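You operate a simulated robot arm through the tools that you are given. There is no shell and no other tool. Be economical: measure what you need, move in short steps, check, and stop when the job is done.

You run a simulated robot arm. Do the job below in one go: nothing can be reset, and whatever is moved stays where it is left.

Task
Shut the grey cabinet door. Put the teal tin on the sample table away on the upper shelf of the grey rack. Fetch the orange-cored small cone from the test table and stand it on top of the teal reel. Do these in any order. Set down upright: teal tin, orange-cored small cone.

Only the result counts: the job must be done as asked and must still hold three seconds after the hand-in. Knocking over, shifting, dropping, spilling or breaking anything else fails it.

Robot
A 6-joint arm with a fingered hand on a trunk, on a base that drives. Base frame: it is fixed to the floor where the robot stands at the start and does not move with it; the origin is under the middle of the robot, x ahead of it, y to its left, z up. Units: m, degrees, N and s.
With the tool pointing down near the work surface it reaches from about 0.36 to 0.76 m from the robot's upright axis, wherever it stands. Its first joint turns from -166.0 to 166.0 degrees. Places, roughly: grey cabinet door [0.8, 0, 1.3]; orange-cored small cone [0, -2.75, 1]; teal reel [-0.25, -2.75, 1]; teal tin [0.25, -2.5, 1]; upper shelf of the grey rack [-6.1, -13.1, 1.3]. Payload 4 kg.
The TCP is the grasp point between the finger pads, 0.026 m short of the fingertips. In the tool frame z runs along the fingers and y along their closing line. The gripper opens to 0.148 m. The gripper's body begins 0.073 m behind the TCP. The gripper is a hand of 3 fingers: y runs from the thumb to the fingers, the wrist lies at [0, 0, -0.239] in the tool frame, and closing takes about 1.5 s.
Orientation is that of the tool frame in the base frame, as a unit quaternion [w, x, y, z]. With the fingers straight down and closing along the base's y, the tool's x points along the base's -x, its y along +y and its z along -z.

Tools
- The arm moves only by the tool arm_command. Its argument "steps" is text: rows parted by semicolons, each of 7 numbers parted by spaces: the shift along the tool's x, y, z in m, then the turn, a rotation vector about the tool's x, y, z in degrees, then the finger opening in m, from 0 to 0.148. In form: x y z rx ry rz gripper; .... A call has 1 to 8 rows; each row shifts and turns the commanded pose from where the row before left it, along the tool's axes as they then stand. A row lasts 0.2 s, in which the tool goes at most 0.05 m and 8.6 degrees; a call with a longer step from one row to the next is refused whole, and so is a gripper value outside its range. A pose out of reach is approached as far as the arm can. The call stops where the force on the tool passes 40 N (or 10 N more than at its start, if that is more) or the arm is blocked; 0.2 s more then pass. The fingers move at their own pace (about 0.153 m/s each) and stop on an object; they squeeze with about 27 N. The grip force told is the motor's: it shows also when the fingers shut on nothing. Time passes only in rows, and 0.2 s behind the last, so rows that do not move let the fingers close. It gives the time, the measured TCP pose, the force on the tool (base axes), the opening and the grip force at its end, in the units of the frame above (readings bear some noise), with the torque about the TCP (base axes, N m) and any sound that the robot's microphone picked up, and new pictures: "views" is both (left out), scene, wrist or none.
- Cameras (640 x 400 px; columns grow to the right, rows downward): "scene" is now at [0.0291, 0.1323, 1.6287]; the picture's right is [-0.32, -0.95, 0.00], its down [-0.43, 0.15, -0.89] and it looks along [0.84, -0.29, -0.46] (base axes); focal length 280 px, centre (320, 200). "wrist" rides on the gripper at [0.068, -0.039, -0.09] in the tool frame; the picture's right is [0.50, 0.87, 0.00], its down [-0.66, 0.38, -0.65] and it looks along [-0.57, 0.33, 0.76] (tool axes); focal length 222 px, centre (320, 200). There is no depth. A picture from a camera that has moved, and an enlarged one, comes with that camera's place and axes in the base frame and with its lens.
- lift_body(by): slides the trunk up (or, below 0, down) by that many m; the arm and the scene camera ride with it, the base frame stays. It gives what a move gives, with no picture.
- roll_base(legs): drives the robot by 1 to 6 legs, each [ahead, left, turn to the left] in m, m and degrees, along the robot's own axes; the way and the turn of a leg run together, so that a leg with both is an arc; at most 1.5 m and 180 degrees a leg. The arm and the cameras ride along, it lands a little off, and it stops where it bumps. It gives what a move gives, and a new picture of the scene camera.
- set_grasp(shape): the hand has 3 fingers and takes this shape, open, in about a second: jaw (thumb against the fingers, like two jaws); tri (thumb and two fingers); tip (a fingertip pinch); poke (one finger out to press); point (the index stretched); flat (the hand flat); cup (the hand cupped); fist (a fist). The gripper value then closes the fingers along that shape, each until it touches; the sizes above hold for jaw. It gives what a move gives, with no picture.
- head_to(pan, tilt): turns the head with the scene camera to pan (to the left, within 155 degrees either way) and tilt (down, from -29 to 69), counted from straight ahead of the robot. It gives what a move gives, and a new picture of the scene camera.
- inspect(camera, box): a new picture of the part [left, top, right, bottom] of that camera's present view, enlarged. It takes no simulated time.
- sign_off(): hands the job in; it is judged then, once.

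Go step by step. Nothing tells you exact positions but the pictures and the camera data: compare them with the known pose of the tool, close in by small moves and look again before you grip or let go. The budget is 165 turns and 260 pictures, counting those below and the enlarged ones. Unless the task says otherwise, let go and move clear before handing in, and close with one line.

The tools are called after "Call:" by a JSON object that holds its "name" and its "arguments". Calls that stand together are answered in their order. arm_command: Moves the arm, as the interface text tells. Its arguments: {"type":"object","properties":{"steps":{"type":"string"},"views":{"type":"string","enum":["both","scene","wrist","none"]}},"required":["steps"]} The other tools are called the same way: lift_body (by) slides the trunk up or down; set_grasp (shape) gives the hand a shape; roll_base (legs) drives the base; head_to (pan, tilt) turns the head that bears the scene camera; inspect (camera, box) takes an enlarged picture of a part of a camera's view; sign_off () hands the job in.

At the start:

```text
time: 0.0
tcp_pos: [0.4141, -0.0252, 1.4442]
tcp_rot: [0.001, 0.0, 1.0, 0.001]
contact_force: [0.0, -0.8, 0.1]
torque: [-0.01, -0.02, 0.0]
finger_gap: 0.1476
grip_force: 0.1
shape: jaw
trunk travel left (down, up): [-0.56, 0.03]
robot x, y, heading: [-0.0005, -0.004, -0.3]
head pan, tilt: [-18.8, 27.1]
```

scene: 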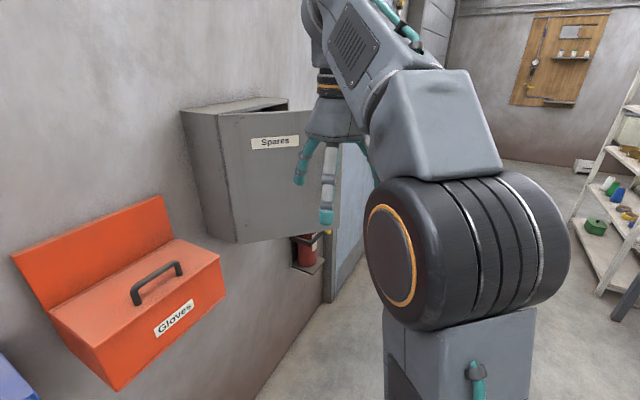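
wrist: 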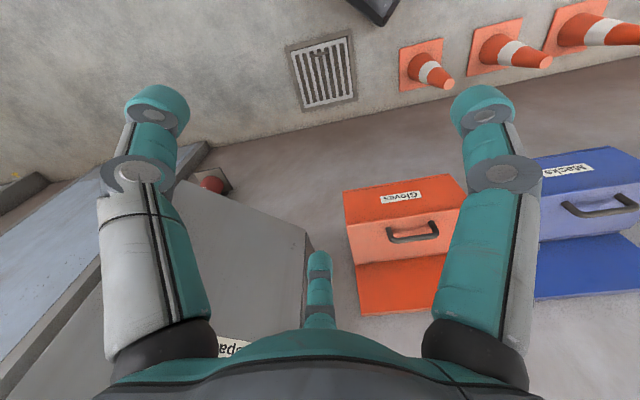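

The grey cabinet door ("Spares") stands slightly open ahead, seemingly hinged on its left side. I'll look more closely from straight ahead before pushing it.

Call:
{"name": "head_to", "arguments": {"pan": -5, "tilt": 25}}

Call:
{"name": "inspect", "arguments": {"camera": "scene", "box": [160, 60, 400, 260]}}

```text
time: 0.8
tcp_pos: [0.4145, -0.0262, 1.4435]
tcp_rot: [0.001, -0.001, 1.0, 0.001]
contact_force: [-0.3, 0.2, -0.2]
torque: [-0.01, 0.02, 0.0]
finger_gap: 0.1476
grip_force: 0.1
shape: jaw
trunk travel left (down, up): [-0.56, 0.03]
robot x, y, heading: [-0.0016, 0.0032, -0.3]
head pan, tilt: [-5.0, 25.0]
camera scene: at [0.0342, 0.1537, 1.632], right [-0.09, -1.0, 0.0], down [-0.42, 0.04, -0.91], along [0.9, -0.08, -0.42], focal length 280 px, centre (320, 200)
```

scene: 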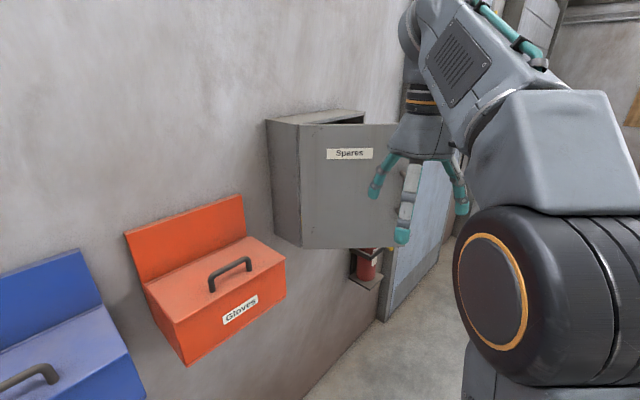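

```text
2.00 times, centred on (280, 160) of scene
camera zoom: at [0.0342, 0.1537, 1.632], right [-0.09, -1.0, 0.0], down [-0.42, 0.04, -0.91], along [0.9, -0.08, -0.42], focal length 560 px, centre (400, 280)
```

zoom: 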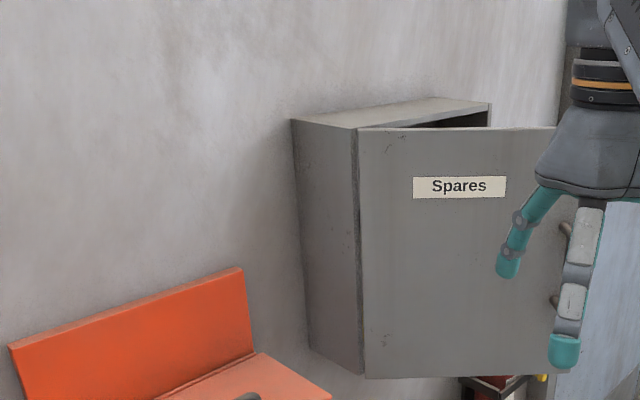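

The cabinet is on a wall angled 45°, hinge near (0.80, 0.14) and the free edge near (0.79, -0.18); closed, the free edge should be near (1.03, -0.10). I want to face the wall squarely from the right, so I'll check the floor there first.

Call:
{"name": "head_to", "arguments": {"pan": -50, "tilt": 35}}

Call:
{"name": "head_to", "arguments": {"pan": -100, "tilt": 25}}

```text
time: 1.9
tcp_pos: [0.4146, -0.026, 1.4443]
tcp_rot: [0.001, 0.0, 1.0, 0.001]
contact_force: [-1.0, 0.7, 0.4]
torque: [-0.01, 0.02, -0.01]
finger_gap: 0.1479
grip_force: 0.1
shape: jaw
trunk travel left (down, up): [-0.56, 0.03]
robot x, y, heading: [-0.0019, -0.0052, 0.1]
head pan, tilt: [-50.0, 35.0]
camera scene: at [-0.0009, 0.0943, 1.6163], right [-0.77, -0.64, 0.0], down [-0.37, 0.44, -0.82], along [0.53, -0.63, -0.57], focal length 280 px, centre (320, 200)
```

scene: 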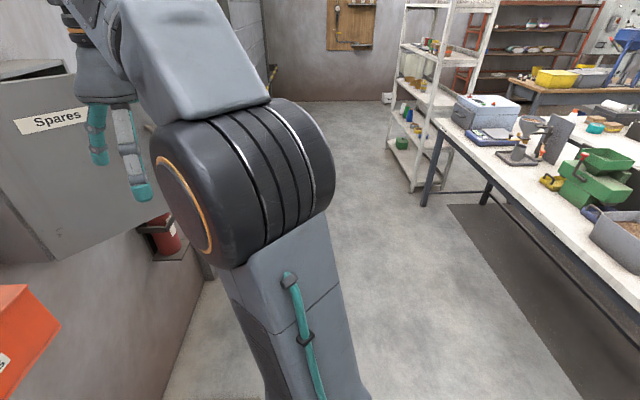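

```text
time: 3.1
tcp_pos: [0.4142, -0.026, 1.4434]
tcp_rot: [0.001, 0.001, 1.0, 0.001]
contact_force: [0.4, 0.6, -0.1]
torque: [-0.01, -0.01, -0.01]
finger_gap: 0.1481
grip_force: 0.1
shape: jaw
trunk travel left (down, up): [-0.56, 0.03]
robot x, y, heading: [0.0002, 0.0044, 0.1]
head pan, tilt: [-100.0, 25.0]
camera scene: at [-0.0735, 0.071, 1.632], right [-0.98, 0.17, 0.0], down [0.07, 0.42, -0.91], along [-0.16, -0.89, -0.42], focal length 280 px, centre (320, 200)
```

scene: 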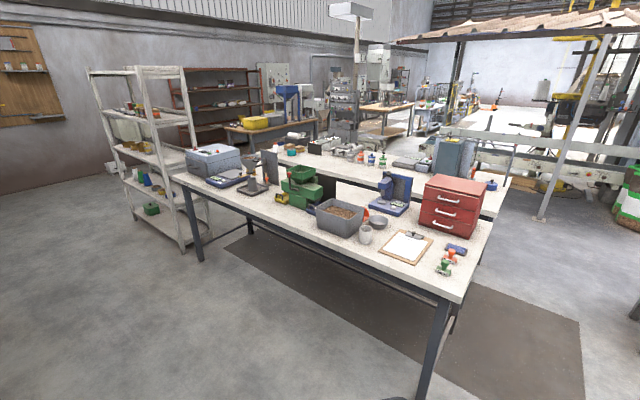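

Floor is clear. I drive to about (0.30, -0.70) and turn 45° left to face the cabinet wall squarely.

Call:
{"name": "roll_base", "arguments": {"legs": [[0.3, -0.7, 0], [0, 0, 45]]}}

Call:
{"name": "head_to", "arguments": {"pan": 10, "tilt": 30}}

```text
time: 9.2
tcp_pos: [0.6115, -0.4205, 1.4436]
tcp_rot: [0.0, -0.383, 0.924, 0.001]
contact_force: [-0.1, -0.2, 0.2]
torque: [0.01, -0.01, 0.0]
finger_gap: 0.1477
grip_force: 0.1
shape: jaw
trunk travel left (down, up): [-0.56, 0.03]
robot x, y, heading: [0.3024, -0.6931, 45.1]
head pan, tilt: [-100.0, 25.0]
camera scene: at [0.1996, -0.6998, 1.632], right [-0.82, -0.58, 0.0], down [-0.24, 0.35, -0.91], along [0.52, -0.74, -0.42], focal length 280 px, centre (320, 200)
```

scene: 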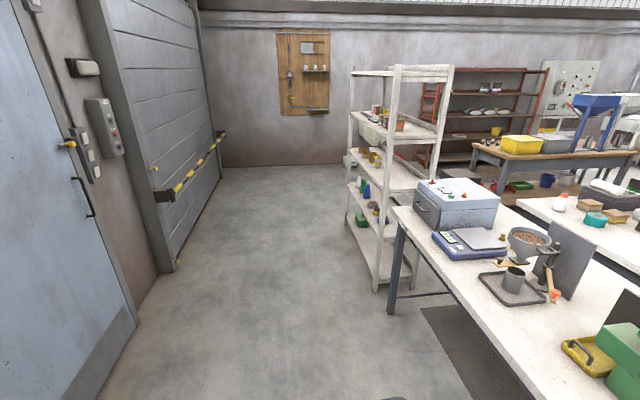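

```text
time: 11.1
tcp_pos: [0.6114, -0.421, 1.4433]
tcp_rot: [0.0, -0.384, 0.923, 0.001]
contact_force: [-0.4, -0.1, -0.7]
torque: [-0.01, 0.02, 0.01]
finger_gap: 0.1479
grip_force: 0.2
shape: jaw
trunk travel left (down, up): [-0.56, 0.03]
robot x, y, heading: [0.3035, -0.7004, 45.0]
head pan, tilt: [10.0, 30.0]
camera scene: at [0.1984, -0.5503, 1.6241], right [0.82, -0.57, 0.0], down [-0.29, -0.41, -0.87], along [0.5, 0.71, -0.5], focal length 280 px, centre (320, 200)
```

scene: 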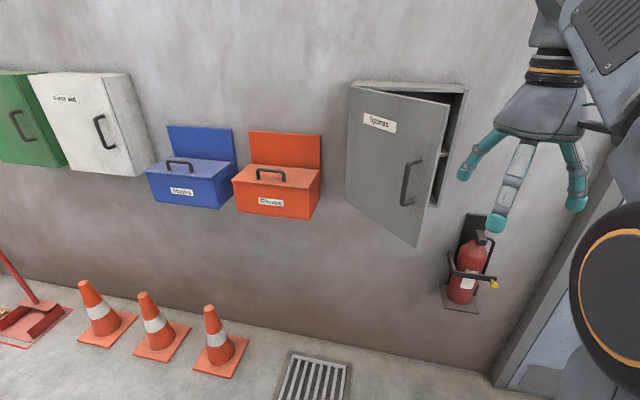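

Facing the wall squarely now; the door handle is near the free edge, with room above it to push with closed fingers at z≈1.43. I drive a bit closer and close the fingers.

Call:
{"name": "roll_base", "arguments": {"legs": [[0.22, 0.055, 0]]}}

Call:
{"name": "arm_command", "arguments": {"steps": "0 0 0.01 0 0 0 0; 0 0 0 0 0 0 0; 0 0 0 0 0 0 0; 0 0 0 0 0 0 0; 0 0 0 0 0 0 0", "views": "both"}}

```text
time: 12.8
tcp_pos: [0.7314, -0.225, 1.4433]
tcp_rot: [0.0, -0.383, 0.924, 0.001]
contact_force: [-0.4, -0.4, 0.3]
torque: [-0.02, 0.01, 0.0]
finger_gap: 0.1482
grip_force: 0.0
shape: jaw
trunk travel left (down, up): [-0.56, 0.03]
robot x, y, heading: [0.4212, -0.4989, 45.1]
head pan, tilt: [10.0, 30.0]
camera scene: at [0.3183, -0.3536, 1.624], right [0.82, -0.57, 0.0], down [-0.29, -0.41, -0.87], along [0.5, 0.71, -0.5], focal length 280 px, centre (320, 200)
```

scene: 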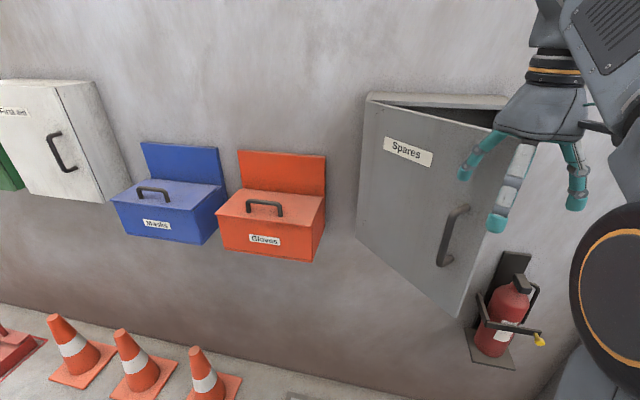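

```text
time: 14.0
tcp_pos: [0.733, -0.2253, 1.4344]
tcp_rot: [0.001, -0.383, 0.924, 0.001]
contact_force: [0.4, 0.7, -0.1]
torque: [-0.01, 0.01, -0.04]
finger_gap: 0.0
grip_force: 27.2
shape: jaw
trunk travel left (down, up): [-0.56, 0.03]
robot x, y, heading: [0.4195, -0.5015, 45.2]
head pan, tilt: [10.0, 30.0]
camera scene: at [0.3179, -0.3542, 1.6241], right [0.82, -0.57, 0.0], down [-0.29, -0.41, -0.87], along [0.5, 0.71, -0.5], focal length 280 px, centre (320, 200)
camera wrist: at [0.7127, -0.3004, 1.5231], right [-0.97, 0.26, 0.0], down [0.2, 0.73, 0.66], along [0.17, 0.63, -0.76], focal length 222 px, centre (320, 200)
```

scene: 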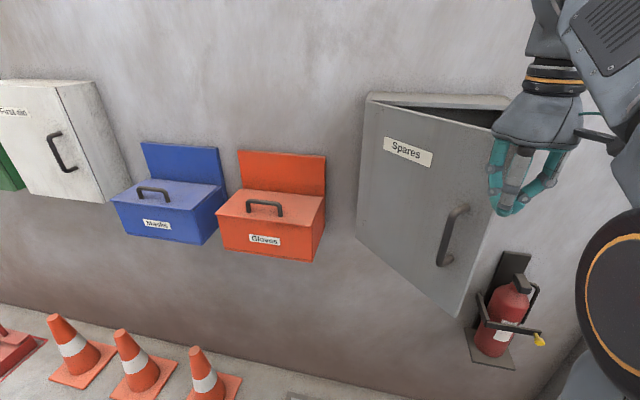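
wrist: 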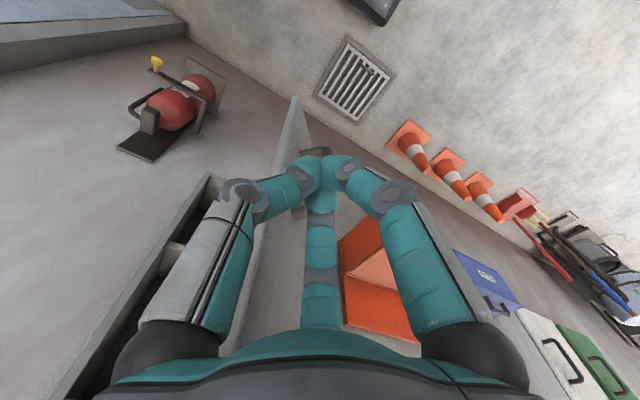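

The closed fingers are just in front of the door near its free edge. I raise slightly so the palm clears the cabinet top and push along the wall normal.

Call:
{"name": "arm_command", "arguments": {"steps": "0 0.02 -0.02 0 0 0 0; -0.03 0 0 0 0 0 0; -0.03 0 0 0 0 0 0; -0.03 0 0 0 0 0 0; -0.03 0 0 0 0 0 0; -0.03 0 0 0 0 0 0", "views": "scene"}}

```text
time: 15.4
tcp_pos: [0.7555, -0.1733, 1.4358]
tcp_rot: [0.002, -0.383, 0.924, 0.002]
contact_force: [0.1, -0.2, 0.6]
torque: [0.01, 0.01, 0.0]
finger_gap: 0.0
grip_force: 26.8
shape: jaw
out of reach, approached as far as the arm can: row 2, 3, 4, 5, 6
trunk travel left (down, up): [-0.56, 0.03]
robot x, y, heading: [0.4167, -0.4984, 45.2]
head pan, tilt: [10.0, 30.0]
camera scene: at [0.3176, -0.3544, 1.6241], right [0.82, -0.57, 0.0], down [-0.29, -0.41, -0.87], along [0.5, 0.71, -0.5], focal length 280 px, centre (320, 200)
```

scene: 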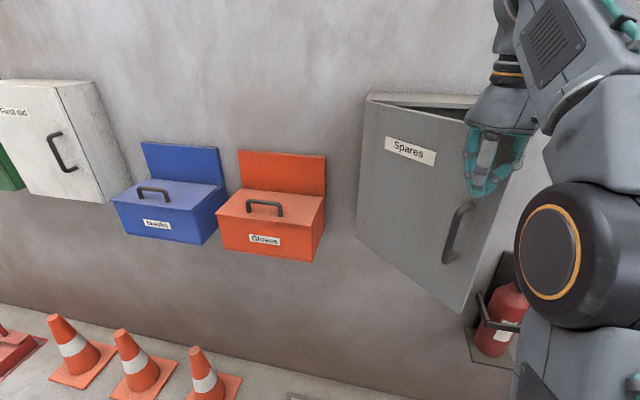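

The arm runs out of reach with the hand vertical at this height. I'll back the base off a little and tilt the hand forward about 60° so the fingertips lead.

Call:
{"name": "roll_base", "arguments": {"legs": [[-0.1, 0, 0]]}}

Call:
{"name": "arm_command", "arguments": {"steps": "-0.015 0 0 0 -8.5 0 0; -0.015 0 0.002 0 -8.5 0 0; -0.014 0 0.004 0 -8.5 0 0; -0.0135 0 0.0065 0 -8.5 0 0; -0.0125 0 0.0085 0 -8.5 0 0; -0.011 0 0.01 0 -8.5 0 0; -0.0095 0 0.0115 0 -8.5 0 0", "views": "scene"}}

```text
time: 16.6
tcp_pos: [0.6832, -0.2457, 1.4352]
tcp_rot: [0.002, -0.384, 0.923, 0.002]
contact_force: [-0.3, -0.2, 0.7]
torque: [-0.03, 0.0, 0.01]
finger_gap: 0.0
grip_force: 26.9
shape: jaw
trunk travel left (down, up): [-0.56, 0.03]
robot x, y, heading: [0.3509, -0.574, 45.4]
head pan, tilt: [10.0, 30.0]
camera scene: at [0.246, -0.4264, 1.6241], right [0.82, -0.57, 0.0], down [-0.28, -0.41, -0.87], along [0.49, 0.71, -0.5], focal length 280 px, centre (320, 200)
```

scene: 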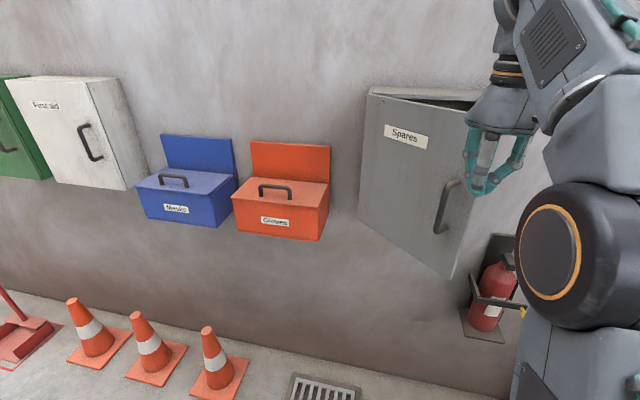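

```text
time: 18.2
tcp_pos: [0.7594, -0.1711, 1.437]
tcp_rot: [0.461, -0.333, 0.8, 0.194]
contact_force: [1.0, 0.0, -0.8]
torque: [0.01, 0.0, 0.02]
finger_gap: 0.0001
grip_force: 26.8
shape: jaw
trunk travel left (down, up): [-0.56, 0.03]
robot x, y, heading: [0.3456, -0.5712, 45.0]
head pan, tilt: [10.0, 30.0]
camera scene: at [0.2469, -0.4256, 1.6241], right [0.82, -0.57, 0.0], down [-0.29, -0.41, -0.87], along [0.49, 0.71, -0.5], focal length 280 px, centre (320, 200)
```

scene: 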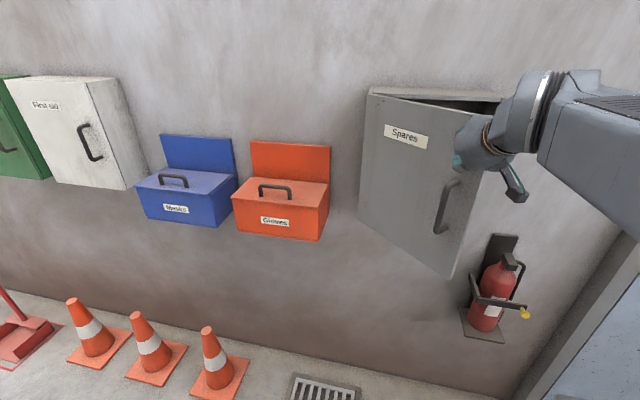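

The tilted hand is in front of the door at z 1.44. Now I push forward along the wall normal.

Call:
{"name": "arm_command", "arguments": {"steps": "-0.015 0 0.026 0 0 0 0; -0.015 0 0.026 0 0 0 0; -0.015 0 0.026 0 0 0 0; -0.015 0 0.026 0 0 0 0; -0.015 0 0.026 0 0 0 0", "views": "scene"}}

```text
time: 19.4
tcp_pos: [0.8644, -0.0632, 1.4334]
tcp_rot: [0.461, -0.332, 0.801, 0.192]
contact_force: [0.2, -0.2, 0.2]
torque: [0.0, 0.01, 0.0]
finger_gap: 0.0
grip_force: 27.7
shape: jaw
trunk travel left (down, up): [-0.56, 0.03]
robot x, y, heading: [0.3472, -0.5715, 45.1]
head pan, tilt: [10.0, 30.0]
camera scene: at [0.2473, -0.4251, 1.624], right [0.82, -0.57, 0.0], down [-0.29, -0.41, -0.87], along [0.49, 0.71, -0.5], focal length 280 px, centre (320, 200)
```

scene: 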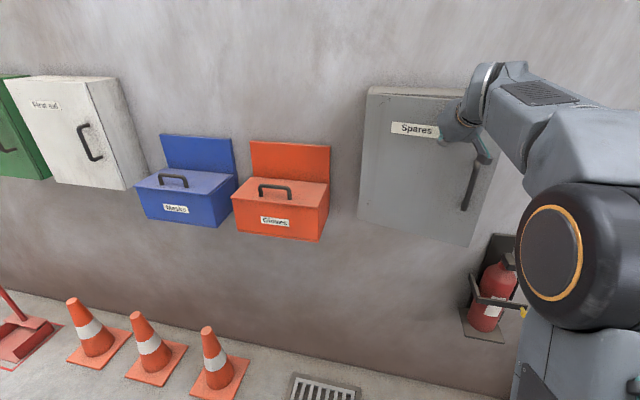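

The door is swinging shut nicely with little force. I continue pushing until resistance.

Call:
{"name": "arm_command", "arguments": {"steps": "-0.015 0 0.026 0 0 0 0; -0.01 0 0.017 0 0 0 0; -0.01 0 0.017 0 0 0 0; -0.01 0 0.017 0 0 0 0; -0.01 0 0.017 0 0 0 0; -0.01 0 0.017 0 0 0 0", "views": "scene"}}

```text
time: 20.2
tcp_pos: [0.9063, -0.0226, 1.437]
tcp_rot: [0.457, -0.331, 0.803, 0.192]
contact_force: [-6.3, -7.3, 1.1]
torque: [-0.08, 0.05, -0.02]
finger_gap: 0.0
grip_force: 27.2
shape: jaw
trunk travel left (down, up): [-0.56, 0.03]
robot x, y, heading: [0.3473, -0.5722, 45.1]
head pan, tilt: [10.0, 30.0]
stopped in row 3: the force on the tool passed its limit at 50 N (the readings are from after the stop); the commanded pose is now the measured one
camera scene: at [0.245, -0.4274, 1.6241], right [0.82, -0.57, 0.0], down [-0.28, -0.41, -0.87], along [0.49, 0.71, -0.5], focal length 280 px, centre (320, 200)
```

scene: 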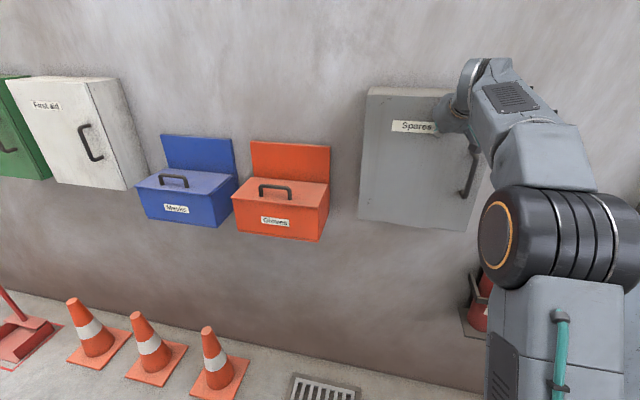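

The door stopped with a firm bump, right where the cabinet face should be. I retract and inspect.

Call:
{"name": "arm_command", "arguments": {"steps": "0.015 0 -0.026 0 0 0 0; 0.015 0 -0.026 0 0 0 0; 0.015 0 -0.026 0 0 0 0; 0.015 0 -0.026 0 0 0 0; 0.015 0 -0.026 0 0 0 0; 0.015 0 -0.026 0 0 0 0; 0.015 0 -0.026 0 0 0 0.14", "views": "none"}}

Call:
{"name": "roll_base", "arguments": {"legs": [[-0.3, 0, 0]]}}

Call:
{"name": "inspect", "arguments": {"camera": "scene", "box": [320, 60, 520, 260]}}

```text
time: 21.8
tcp_pos: [0.7584, -0.17, 1.4367]
tcp_rot: [0.457, -0.331, 0.803, 0.192]
contact_force: [0.2, 0.2, 0.4]
torque: [0.02, 0.02, 0.02]
finger_gap: 0.1397
grip_force: 0.2
shape: jaw
trunk travel left (down, up): [-0.56, 0.03]
robot x, y, heading: [0.3496, -0.5711, 45.6]
head pan, tilt: [10.0, 30.0]
```

```text
time: 23.8
tcp_pos: [0.5457, -0.3821, 1.4367]
tcp_rot: [0.457, -0.333, 0.802, 0.193]
contact_force: [0.8, -0.7, 0.8]
torque: [-0.01, 0.01, -0.01]
finger_gap: 0.1397
grip_force: 0.1
shape: jaw
trunk travel left (down, up): [-0.56, 0.03]
robot x, y, heading: [0.1344, -0.7902, 45.3]
head pan, tilt: [10.0, 30.0]
camera scene: at [0.0344, -0.6401, 1.6241], right [0.82, -0.57, 0.0], down [-0.28, -0.41, -0.87], along [0.49, 0.71, -0.5], focal length 280 px, centre (320, 200)
```

scene: 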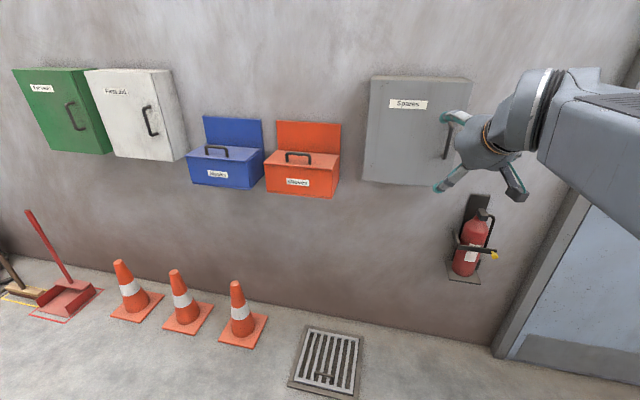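

```text
2.00 times, centred on (420, 160) of scene
camera zoom: at [0.0344, -0.6401, 1.6241], right [0.82, -0.57, 0.0], down [-0.28, -0.41, -0.87], along [0.49, 0.71, -0.5], focal length 560 px, centre (120, 280)
```

zoom: 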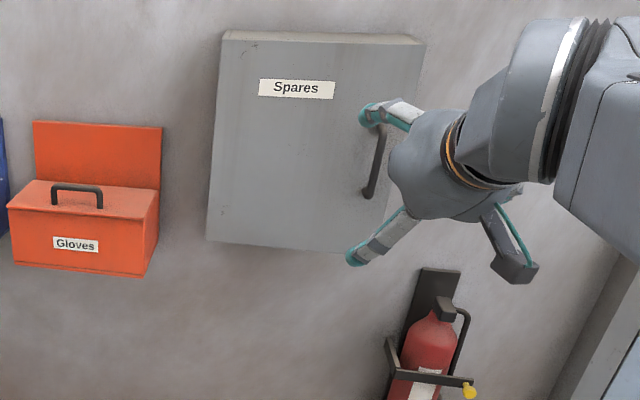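

Door is fully shut. Next, bring the hand back to vertical and look towards the tables (everything here is rotated 45°, so the tables lie behind the robot).

Call:
{"name": "arm_command", "arguments": {"steps": "0.0095 0 -0.0115 0 8.5 0 0.14; 0.011 0 -0.01 0 8.5 0 0.14; 0.0125 0 -0.0085 0 8.5 0 0.14; 0.0135 0 -0.0065 0 8.5 0 0.14; 0.014 0 -0.004 0 8.5 0 0.14; 0.015 0 -0.002 0 8.5 0 0.14; 0.015 0 0 0 8.5 0 0.14", "views": "none"}}

Call:
{"name": "roll_base", "arguments": {"legs": [[0.1, 0, 0], [0, 0, -90], [0, 0, -90]]}}

Call:
{"name": "head_to", "arguments": {"pan": 20, "tilt": 30}}

```text
time: 25.4
tcp_pos: [0.4737, -0.4551, 1.4214]
tcp_rot: [-0.002, -0.386, 0.923, 0.002]
contact_force: [0.1, 0.7, 0.7]
torque: [0.02, 0.05, -0.01]
finger_gap: 0.1394
grip_force: 0.1
shape: jaw
trunk travel left (down, up): [-0.56, 0.03]
robot x, y, heading: [0.1363, -0.7869, 45.2]
head pan, tilt: [10.0, 30.0]
```

```text
time: 34.3
tcp_pos: [-0.1407, -1.031, 1.4212]
tcp_rot: [0.002, 0.93, 0.366, 0.002]
contact_force: [-0.5, 0.4, -0.2]
torque: [-0.01, -0.02, -0.01]
finger_gap: 0.1399
grip_force: 0.1
shape: jaw
trunk travel left (down, up): [-0.56, 0.03]
robot x, y, heading: [0.2096, -0.7173, -137.3]
head pan, tilt: [10.0, 30.0]
camera scene: at [0.3097, -0.8632, 1.6241], right [-0.8, 0.6, 0.0], down [0.3, 0.4, -0.87], along [-0.52, -0.69, -0.5], focal length 280 px, centre (320, 200)
```

scene: 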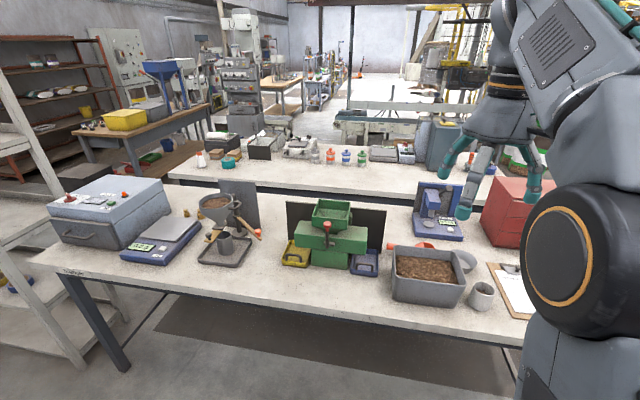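

```text
time: 35.0
tcp_pos: [-0.1403, -1.0303, 1.4212]
tcp_rot: [0.002, 0.93, 0.367, 0.0]
contact_force: [-0.3, -1.3, 0.0]
torque: [-0.01, -0.03, 0.04]
finger_gap: 0.14
grip_force: 0.1
shape: jaw
trunk travel left (down, up): [-0.56, 0.03]
robot x, y, heading: [0.2066, -0.7209, -137.3]
head pan, tilt: [20.0, 30.0]
camera scene: at [0.3231, -0.8715, 1.6241], right [-0.89, 0.45, 0.0], down [0.23, 0.45, -0.87], along [-0.39, -0.77, -0.5], focal length 280 px, centre (320, 200)
```

scene: 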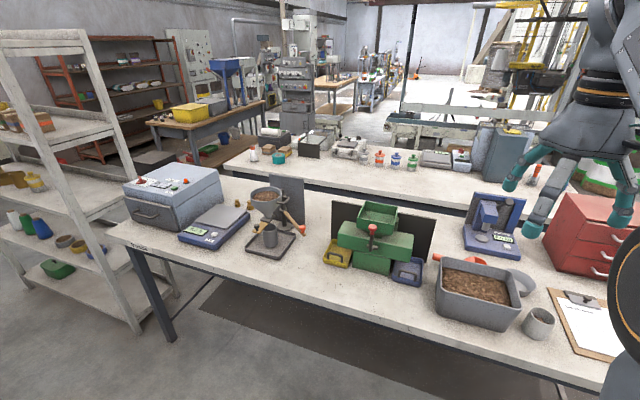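

The items should be at the left end of the second (far) table. I zoom in there.

Call:
{"name": "inspect", "arguments": {"camera": "scene", "box": [190, 110, 390, 235]}}

```text
3.20 times, centred on (290, 172) of scene
camera zoom: at [0.3231, -0.8715, 1.6241], right [-0.89, 0.45, 0.0], down [0.23, 0.45, -0.87], along [-0.39, -0.77, -0.5], focal length 897 px, centre (416, 288)
```

zoom: 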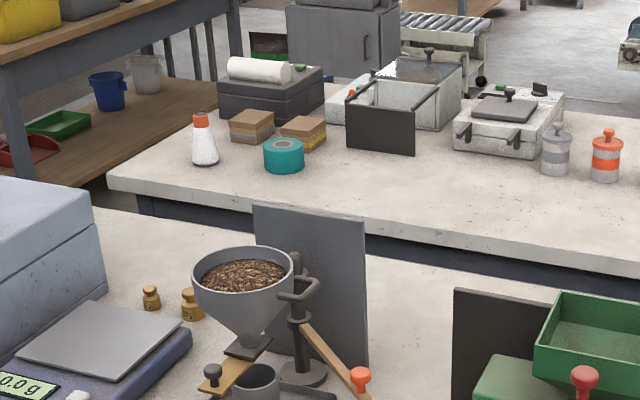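

The tin should be at the back-left corner of the near table (hidden by the oven), and cone and reel at the left end of the far table. The gap between rack and table is too narrow, so I'll go round the white rack's far end; first turn and drive along the corridor.

Call:
{"name": "roll_base", "arguments": {"legs": [[0, 0, 92.3], [1.5, 0, 0]]}}

Call:
{"name": "head_to", "arguments": {"pan": -35, "tilt": 25}}

```text
time: 46.4
tcp_pos: [1.6045, -2.1187, 1.4216]
tcp_rot: [0.0, 0.382, 0.924, 0.002]
contact_force: [1.3, -0.4, 0.6]
torque: [-0.01, 0.0, -0.03]
finger_gap: 0.1397
grip_force: 0.0
shape: jaw
trunk travel left (down, up): [-0.56, 0.03]
robot x, y, heading: [1.2764, -1.7831, -44.9]
head pan, tilt: [20.0, 30.0]
camera scene: at [1.4312, -1.6623, 1.6241], right [-0.42, -0.91, 0.0], down [-0.45, 0.21, -0.87], along [0.79, -0.36, -0.5], focal length 280 px, centre (320, 200)
```

scene: 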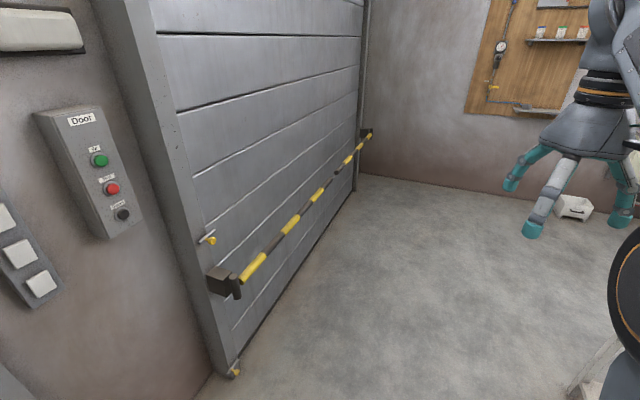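

```text
time: 47.6
tcp_pos: [1.6047, -2.1172, 1.4218]
tcp_rot: [0.0, 0.381, 0.925, 0.003]
contact_force: [0.2, 0.4, 0.2]
torque: [0.0, -0.01, 0.01]
finger_gap: 0.1399
grip_force: 0.0
shape: jaw
trunk travel left (down, up): [-0.56, 0.03]
robot x, y, heading: [1.2779, -1.7805, -44.8]
head pan, tilt: [-35.0, 25.0]
camera scene: at [1.3655, -1.7151, 1.632], right [-0.98, -0.18, 0.0], down [-0.08, 0.42, -0.91], along [0.16, -0.89, -0.42], focal length 280 px, centre (320, 200)
```

scene: 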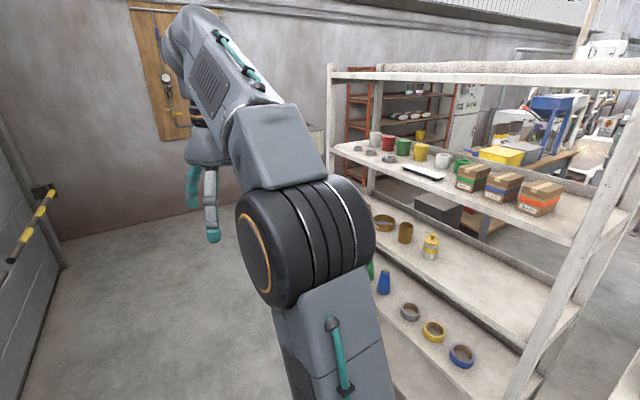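

Corridor ahead is clear. I continue past the rack's far end, then look to the right.

Call:
{"name": "roll_base", "arguments": {"legs": [[1.5, 0.1, 0], [0.35, 0, 0]]}}

Call:
{"name": "head_to", "arguments": {"pan": -90, "tilt": 30}}

Call:
{"name": "head_to", "arguments": {"pan": -135, "tilt": 25}}

```text
refused: leg 1 is longer than a leg can be; nothing moved
```

```text
time: 48.8
tcp_pos: [1.6046, -2.1169, 1.4206]
tcp_rot: [0.0, 0.381, 0.924, 0.003]
contact_force: [-0.1, 0.5, -0.2]
torque: [0.02, 0.01, -0.04]
finger_gap: 0.14
grip_force: 0.0
shape: jaw
trunk travel left (down, up): [-0.56, 0.03]
robot x, y, heading: [1.2761, -1.7791, -44.6]
head pan, tilt: [-90.0, 30.0]
camera scene: at [1.2854, -1.6888, 1.6241], right [-0.71, 0.7, 0.0], down [0.35, 0.36, -0.87], along [-0.61, -0.62, -0.5], focal length 280 px, centre (320, 200)
```

scene: 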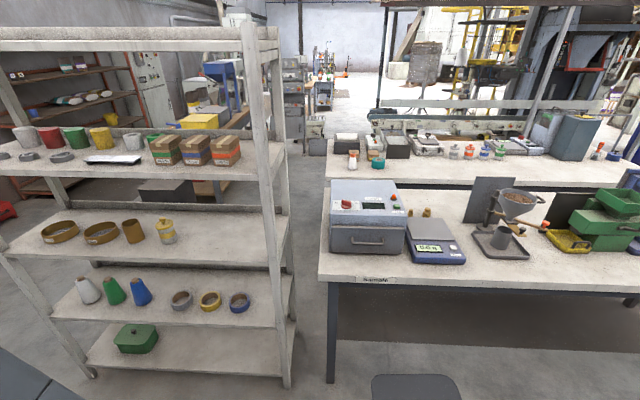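

```text
time: 50.0
tcp_pos: [1.6044, -2.1163, 1.4207]
tcp_rot: [0.001, 0.381, 0.924, 0.003]
contact_force: [-0.2, -0.1, 0.3]
torque: [0.01, 0.02, 0.0]
finger_gap: 0.1398
grip_force: 0.0
shape: jaw
trunk travel left (down, up): [-0.56, 0.03]
robot x, y, heading: [1.2783, -1.7826, -44.5]
head pan, tilt: [-135.0, 25.0]
camera scene: at [1.2568, -1.625, 1.632], right [-0.01, 1.0, 0.0], down [0.42, 0.0, -0.91], along [-0.91, -0.01, -0.42], focal length 280 px, centre (320, 200)
```

scene: 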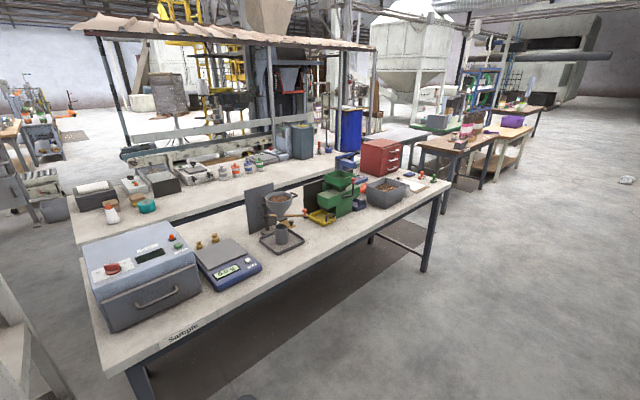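

The near table is labelled "Sample", so the tin must be behind the oven. I continue past the rack.

Call:
{"name": "roll_base", "arguments": {"legs": [[1.45, 0, 0], [0.35, 0, 0]]}}

Call:
{"name": "head_to", "arguments": {"pan": -90, "tilt": 30}}

Call:
{"name": "head_to", "arguments": {"pan": -135, "tilt": 25}}

```text
time: 59.0
tcp_pos: [2.8859, -3.3615, 1.4195]
tcp_rot: [0.0, 0.377, 0.926, 0.003]
contact_force: [-0.3, 0.1, 0.2]
torque: [0.03, 0.0, -0.01]
finger_gap: 0.1398
grip_force: 0.1
shape: jaw
trunk travel left (down, up): [-0.56, 0.03]
robot x, y, heading: [2.5565, -3.0312, -44.2]
head pan, tilt: [-135.0, 25.0]
camera scene: at [2.5329, -2.8737, 1.6321], right [-0.02, 1.0, 0.0], down [0.42, 0.01, -0.91], along [-0.91, -0.01, -0.42], focal length 280 px, centre (320, 200)
```

scene: 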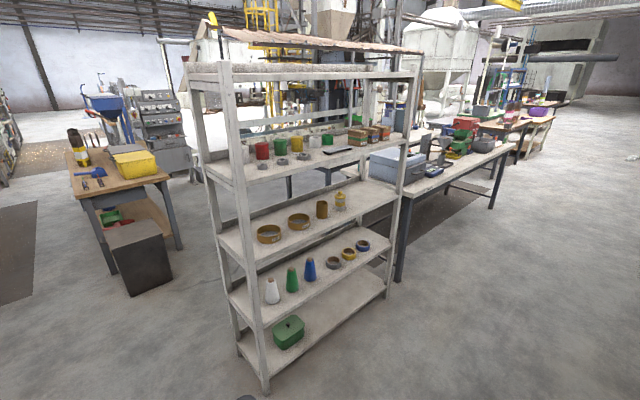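

```text
time: 60.1
tcp_pos: [2.8874, -3.362, 1.4214]
tcp_rot: [0.001, 0.376, 0.926, 0.003]
contact_force: [0.7, -1.7, -0.6]
torque: [-0.01, 0.0, -0.01]
finger_gap: 0.1401
grip_force: 0.1
shape: jaw
trunk travel left (down, up): [-0.56, 0.03]
robot x, y, heading: [2.5508, -3.0342, -44.1]
head pan, tilt: [-90.0, 30.0]
camera scene: at [2.5616, -2.9367, 1.6241], right [-0.72, 0.7, 0.0], down [0.35, 0.36, -0.87], along [-0.6, -0.62, -0.5], focal length 280 px, centre (320, 200)
```

scene: 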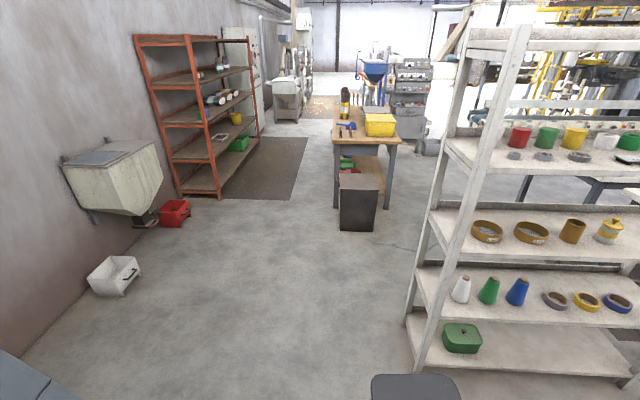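

```text
time: 61.2
tcp_pos: [2.886, -3.3627, 1.4211]
tcp_rot: [0.0, 0.376, 0.927, 0.002]
contact_force: [-0.2, 0.1, 0.2]
torque: [0.01, -0.01, -0.01]
finger_gap: 0.14
grip_force: 0.1
shape: jaw
trunk travel left (down, up): [-0.56, 0.03]
robot x, y, heading: [2.5515, -3.0304, -44.0]
head pan, tilt: [-135.0, 25.0]
camera scene: at [2.5325, -2.8733, 1.632], right [-0.02, 1.0, 0.0], down [0.42, 0.01, -0.91], along [-0.91, -0.02, -0.42], focal length 280 px, centre (320, 200)
```

scene: 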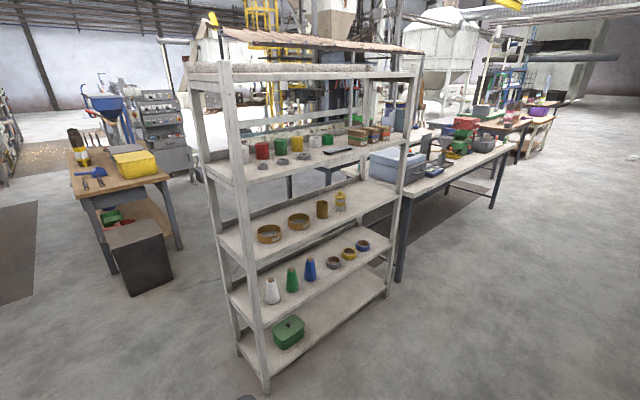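

There is a clear lane between the rack (n≈1.45) and the black bin (n≈2.5). I turn, drive in, then turn to face the tables' left ends.

Call:
{"name": "roll_base", "arguments": {"legs": [[0, 0, -91], [1.5, 0, 0], [0.1, 0, 0], [0, 0, -90]]}}

Call:
{"name": "head_to", "arguments": {"pan": 0, "tilt": 25}}

```text
time: 77.1
tcp_pos: [1.0931, -3.8155, 1.4212]
tcp_rot: [0.003, 0.922, -0.387, 0.0]
contact_force: [-0.2, -0.9, 0.0]
torque: [0.02, 0.02, -0.04]
finger_gap: 0.1398
grip_force: 0.1
shape: jaw
trunk travel left (down, up): [-0.56, 0.03]
robot x, y, heading: [1.4215, -4.156, 134.6]
head pan, tilt: [-135.0, 25.0]
camera scene: at [1.4405, -4.3119, 1.632], right [-0.01, -1.0, 0.0], down [-0.42, 0.0, -0.91], along [0.91, -0.01, -0.42], focal length 280 px, centre (320, 200)
```

scene: 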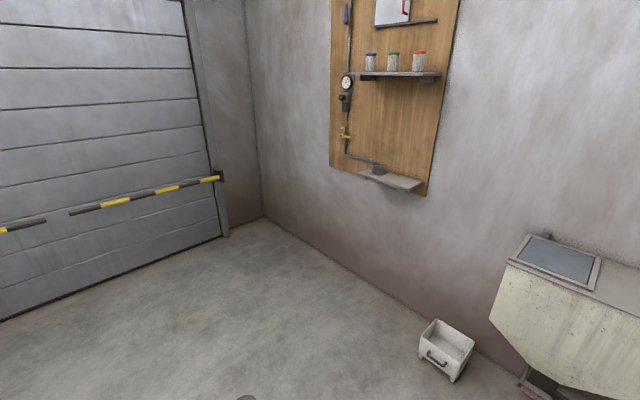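

```text
time: 79.3
tcp_pos: [1.0946, -3.8161, 1.4216]
tcp_rot: [0.003, 0.922, -0.387, -0.001]
contact_force: [0.7, 0.3, 0.3]
torque: [-0.01, 0.03, -0.01]
finger_gap: 0.14
grip_force: 0.0
shape: jaw
trunk travel left (down, up): [-0.56, 0.03]
robot x, y, heading: [1.4182, -4.1542, 134.7]
head pan, tilt: [0.0, 25.0]
camera scene: at [1.2838, -4.2456, 1.632], right [0.71, 0.7, 0.0], down [0.3, -0.3, -0.91], along [-0.64, 0.65, -0.42], focal length 280 px, centre (320, 200)
```

scene: 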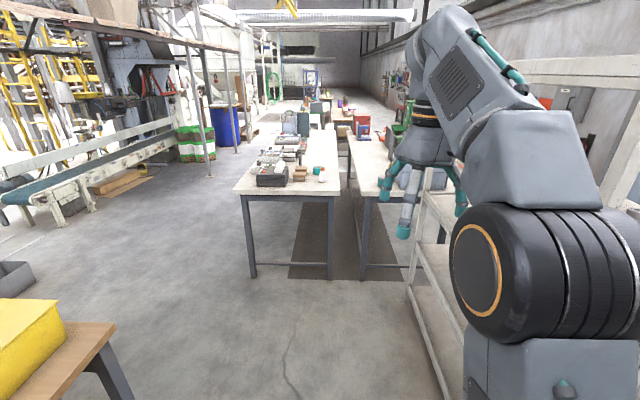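

Now I face the tables' left ends along a clear lane. I zoom in on them.

Call:
{"name": "inspect", "arguments": {"camera": "scene", "box": [220, 120, 460, 270]}}

```text
2.67 times, centred on (340, 195) of scene
camera zoom: at [1.2838, -4.2456, 1.632], right [0.71, 0.7, 0.0], down [0.3, -0.3, -0.91], along [-0.64, 0.65, -0.42], focal length 747 px, centre (267, 213)
```

zoom: 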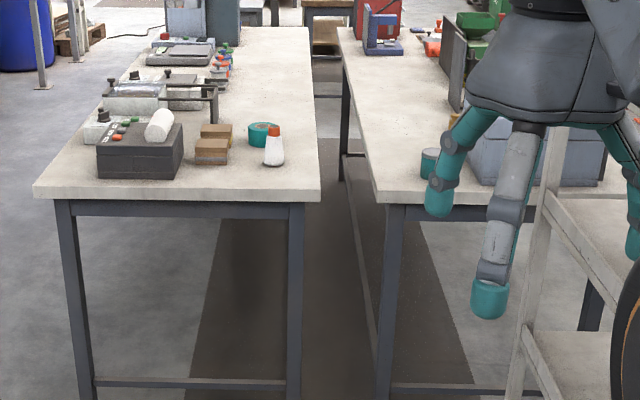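

The teal tin is visible at the back-left corner of the Sample table; the cone and reel are on the other table's near corner. I drive ahead 1.3 m to within reach.

Call:
{"name": "roll_base", "arguments": {"legs": [[1.3, 0, 0]]}}

Call:
{"name": "head_to", "arguments": {"pan": 0, "tilt": 45}}

```text
time: 85.9
tcp_pos: [0.1732, -2.8801, 1.4213]
tcp_rot: [0.003, 0.921, -0.389, 0.0]
contact_force: [0.6, -0.3, 0.1]
torque: [-0.01, -0.04, -0.02]
finger_gap: 0.1397
grip_force: 0.0
shape: jaw
trunk travel left (down, up): [-0.56, 0.03]
robot x, y, heading: [0.4973, -3.2247, 134.5]
head pan, tilt: [0.0, 25.0]
camera scene: at [0.3627, -3.3096, 1.632], right [0.71, 0.7, 0.0], down [0.3, -0.3, -0.91], along [-0.64, 0.65, -0.42], focal length 280 px, centre (320, 200)
```

scene: 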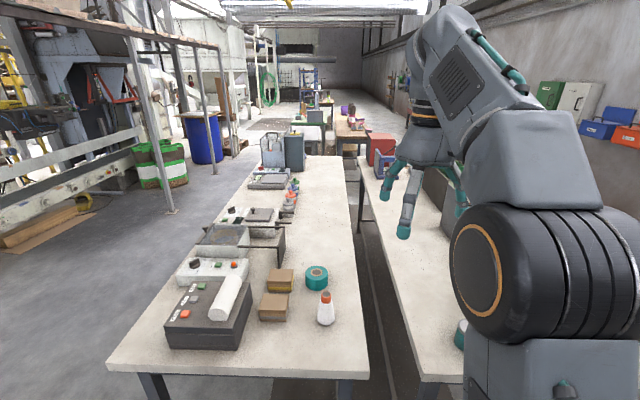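

```text
time: 86.7
tcp_pos: [0.1742, -2.8798, 1.4209]
tcp_rot: [0.002, 0.921, -0.389, 0.0]
contact_force: [0.1, 1.4, 0.7]
torque: [-0.05, 0.0, -0.04]
finger_gap: 0.1401
grip_force: 0.1
shape: jaw
trunk travel left (down, up): [-0.56, 0.03]
robot x, y, heading: [0.4966, -3.221, 134.8]
head pan, tilt: [0.0, 45.0]
camera scene: at [0.3703, -3.3174, 1.6015], right [0.71, 0.7, 0.0], down [0.5, -0.5, -0.71], along [-0.5, 0.5, -0.71], focal length 280 px, centre (320, 200)
```

scene: 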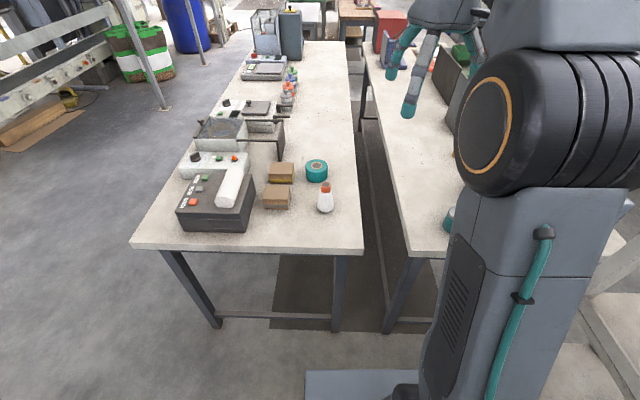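

Table top ≈ z 0.845; cone ≈ (-0.11, -2.81), reel ≈ (-0.26, -2.70), tin ≈ (0.25, -2.57). I'll shift the base 0.16 ahead and 0.17 left so that all are in reach.

Call:
{"name": "roll_base", "arguments": {"legs": [[0, 0.17, 0.3], [0.16, 0, 0]]}}

Call:
{"name": "arm_command", "arguments": {"steps": "0 0 0.05 0 0 0 0.14; 0 0 0.05 0 0 0 0.14; 0 0 0.05 0 0 0 0.14; 0 0 0.05 0 0 0 0.14; 0 0 0.05 0 0 0 0.14"}}

```text
time: 89.2
tcp_pos: [-0.0652, -2.8879, 1.4207]
tcp_rot: [0.003, 0.923, -0.385, -0.001]
contact_force: [0.4, -0.2, 0.2]
torque: [-0.04, -0.01, -0.03]
finger_gap: 0.14
grip_force: 0.1
shape: jaw
trunk travel left (down, up): [-0.56, 0.03]
robot x, y, heading: [0.2622, -3.2254, 134.9]
head pan, tilt: [0.0, 45.0]
camera scene: at [0.1327, -3.3249, 1.6014], right [0.71, 0.7, 0.0], down [0.5, -0.5, -0.71], along [-0.5, 0.5, -0.71], focal length 280 px, centre (320, 200)
```

scene: 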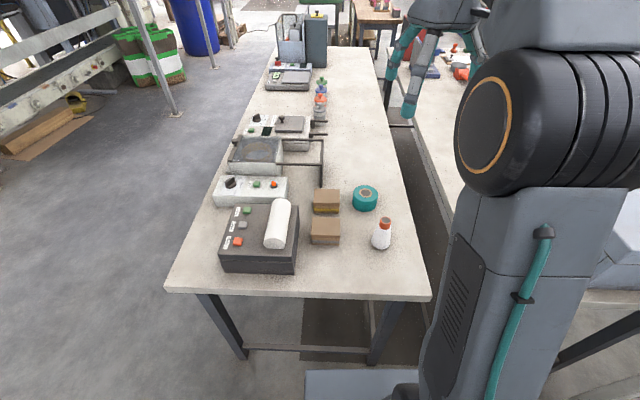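

```text
time: 90.4
tcp_pos: [-0.0672, -2.8923, 1.1713]
tcp_rot: [0.003, 0.923, -0.386, 0.0]
contact_force: [0.7, 0.2, -1.1]
torque: [0.02, 0.02, 0.02]
finger_gap: 0.1401
grip_force: 0.0
shape: jaw
trunk travel left (down, up): [-0.56, 0.03]
robot x, y, heading: [0.2595, -3.2278, 135.1]
head pan, tilt: [0.0, 45.0]
camera scene: at [0.1332, -3.3253, 1.6015], right [0.71, 0.7, 0.0], down [0.5, -0.5, -0.71], along [-0.5, 0.5, -0.71], focal length 280 px, centre (320, 200)
camera wrist: at [0.01, -2.9117, 1.2595], right [-0.27, -0.96, 0.01], down [-0.73, 0.2, 0.66], along [-0.63, 0.17, -0.76], focal length 222 px, centre (320, 200)
```

scene: 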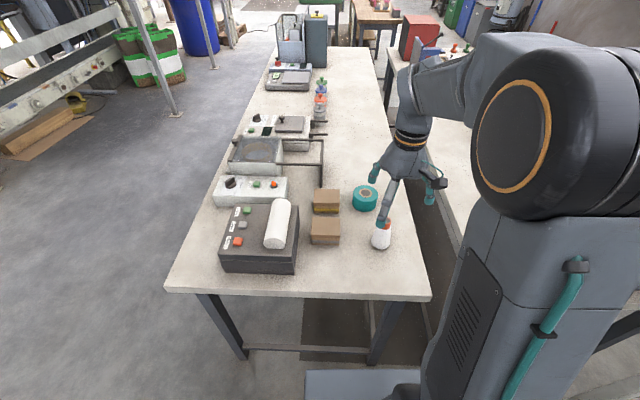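
wrist: 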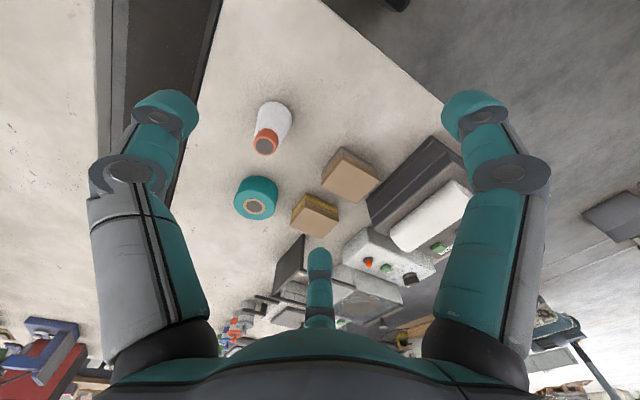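

Triangulating: cone at ≈(-0.115, -2.792), top z≈0.966, table z≈0.835; reel at ≈(-0.26, -2.70), top ≈0.915. I move above the cone with the fingers at medium opening and recheck.

Call:
{"name": "arm_command", "arguments": {"steps": "-0.035 -0.012 0 0 0 0 0.115; -0.035 -0.012 0 0 0 0 0.115; -0.035 -0.012 0 0 0 0 0.115; 0 0 0.04 0 0 0 0.115; 0 0 0.04 0 0 0 0.115; 0 0 0.02 0 0 0 0.115"}}

Call:
{"name": "inspect", "arguments": {"camera": "scene", "box": [310, 140, 470, 260]}}

```text
time: 91.8
tcp_pos: [-0.1172, -2.7913, 1.0688]
tcp_rot: [0.003, 0.923, -0.386, 0.0]
contact_force: [0.2, -0.1, 0.9]
torque: [-0.01, -0.02, 0.03]
finger_gap: 0.1151
grip_force: 0.1
shape: jaw
trunk travel left (down, up): [-0.56, 0.03]
robot x, y, heading: [0.2605, -3.23, 135.0]
head pan, tilt: [0.0, 45.0]
camera scene: at [0.1332, -3.3253, 1.6015], right [0.71, 0.7, 0.0], down [0.5, -0.5, -0.71], along [-0.5, 0.5, -0.71], focal length 280 px, centre (320, 200)
camera wrist: at [-0.0406, -2.8113, 1.1581], right [-0.27, -0.96, 0.01], down [-0.73, 0.2, 0.65], along [-0.63, 0.17, -0.76], focal length 222 px, centre (320, 200)
```

scene: 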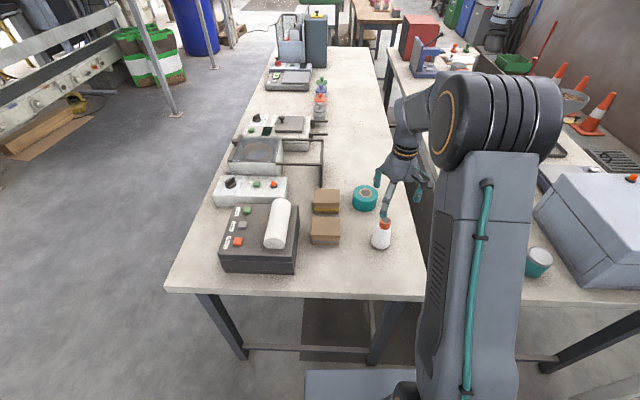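
wrist: 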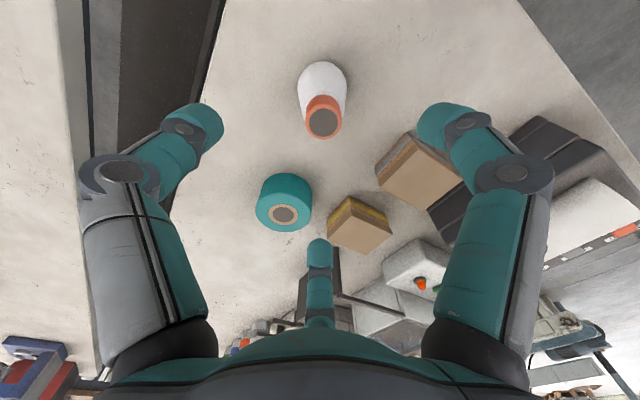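

```text
3.33 times, centred on (390, 200) of scene
camera zoom: at [0.1332, -3.3253, 1.6015], right [0.71, 0.7, 0.0], down [0.5, -0.5, -0.71], along [-0.5, 0.5, -0.71], focal length 934 px, centre (87, 200)
```

zoom: 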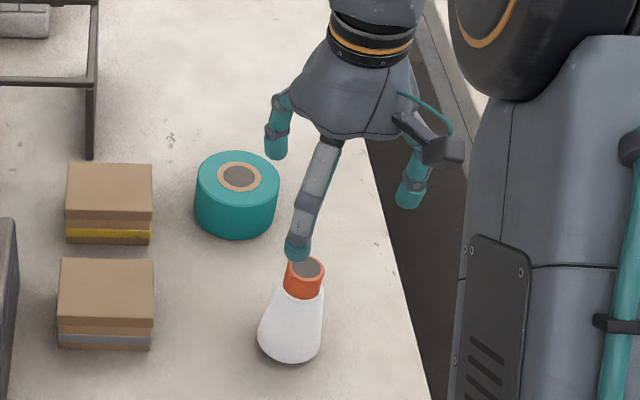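

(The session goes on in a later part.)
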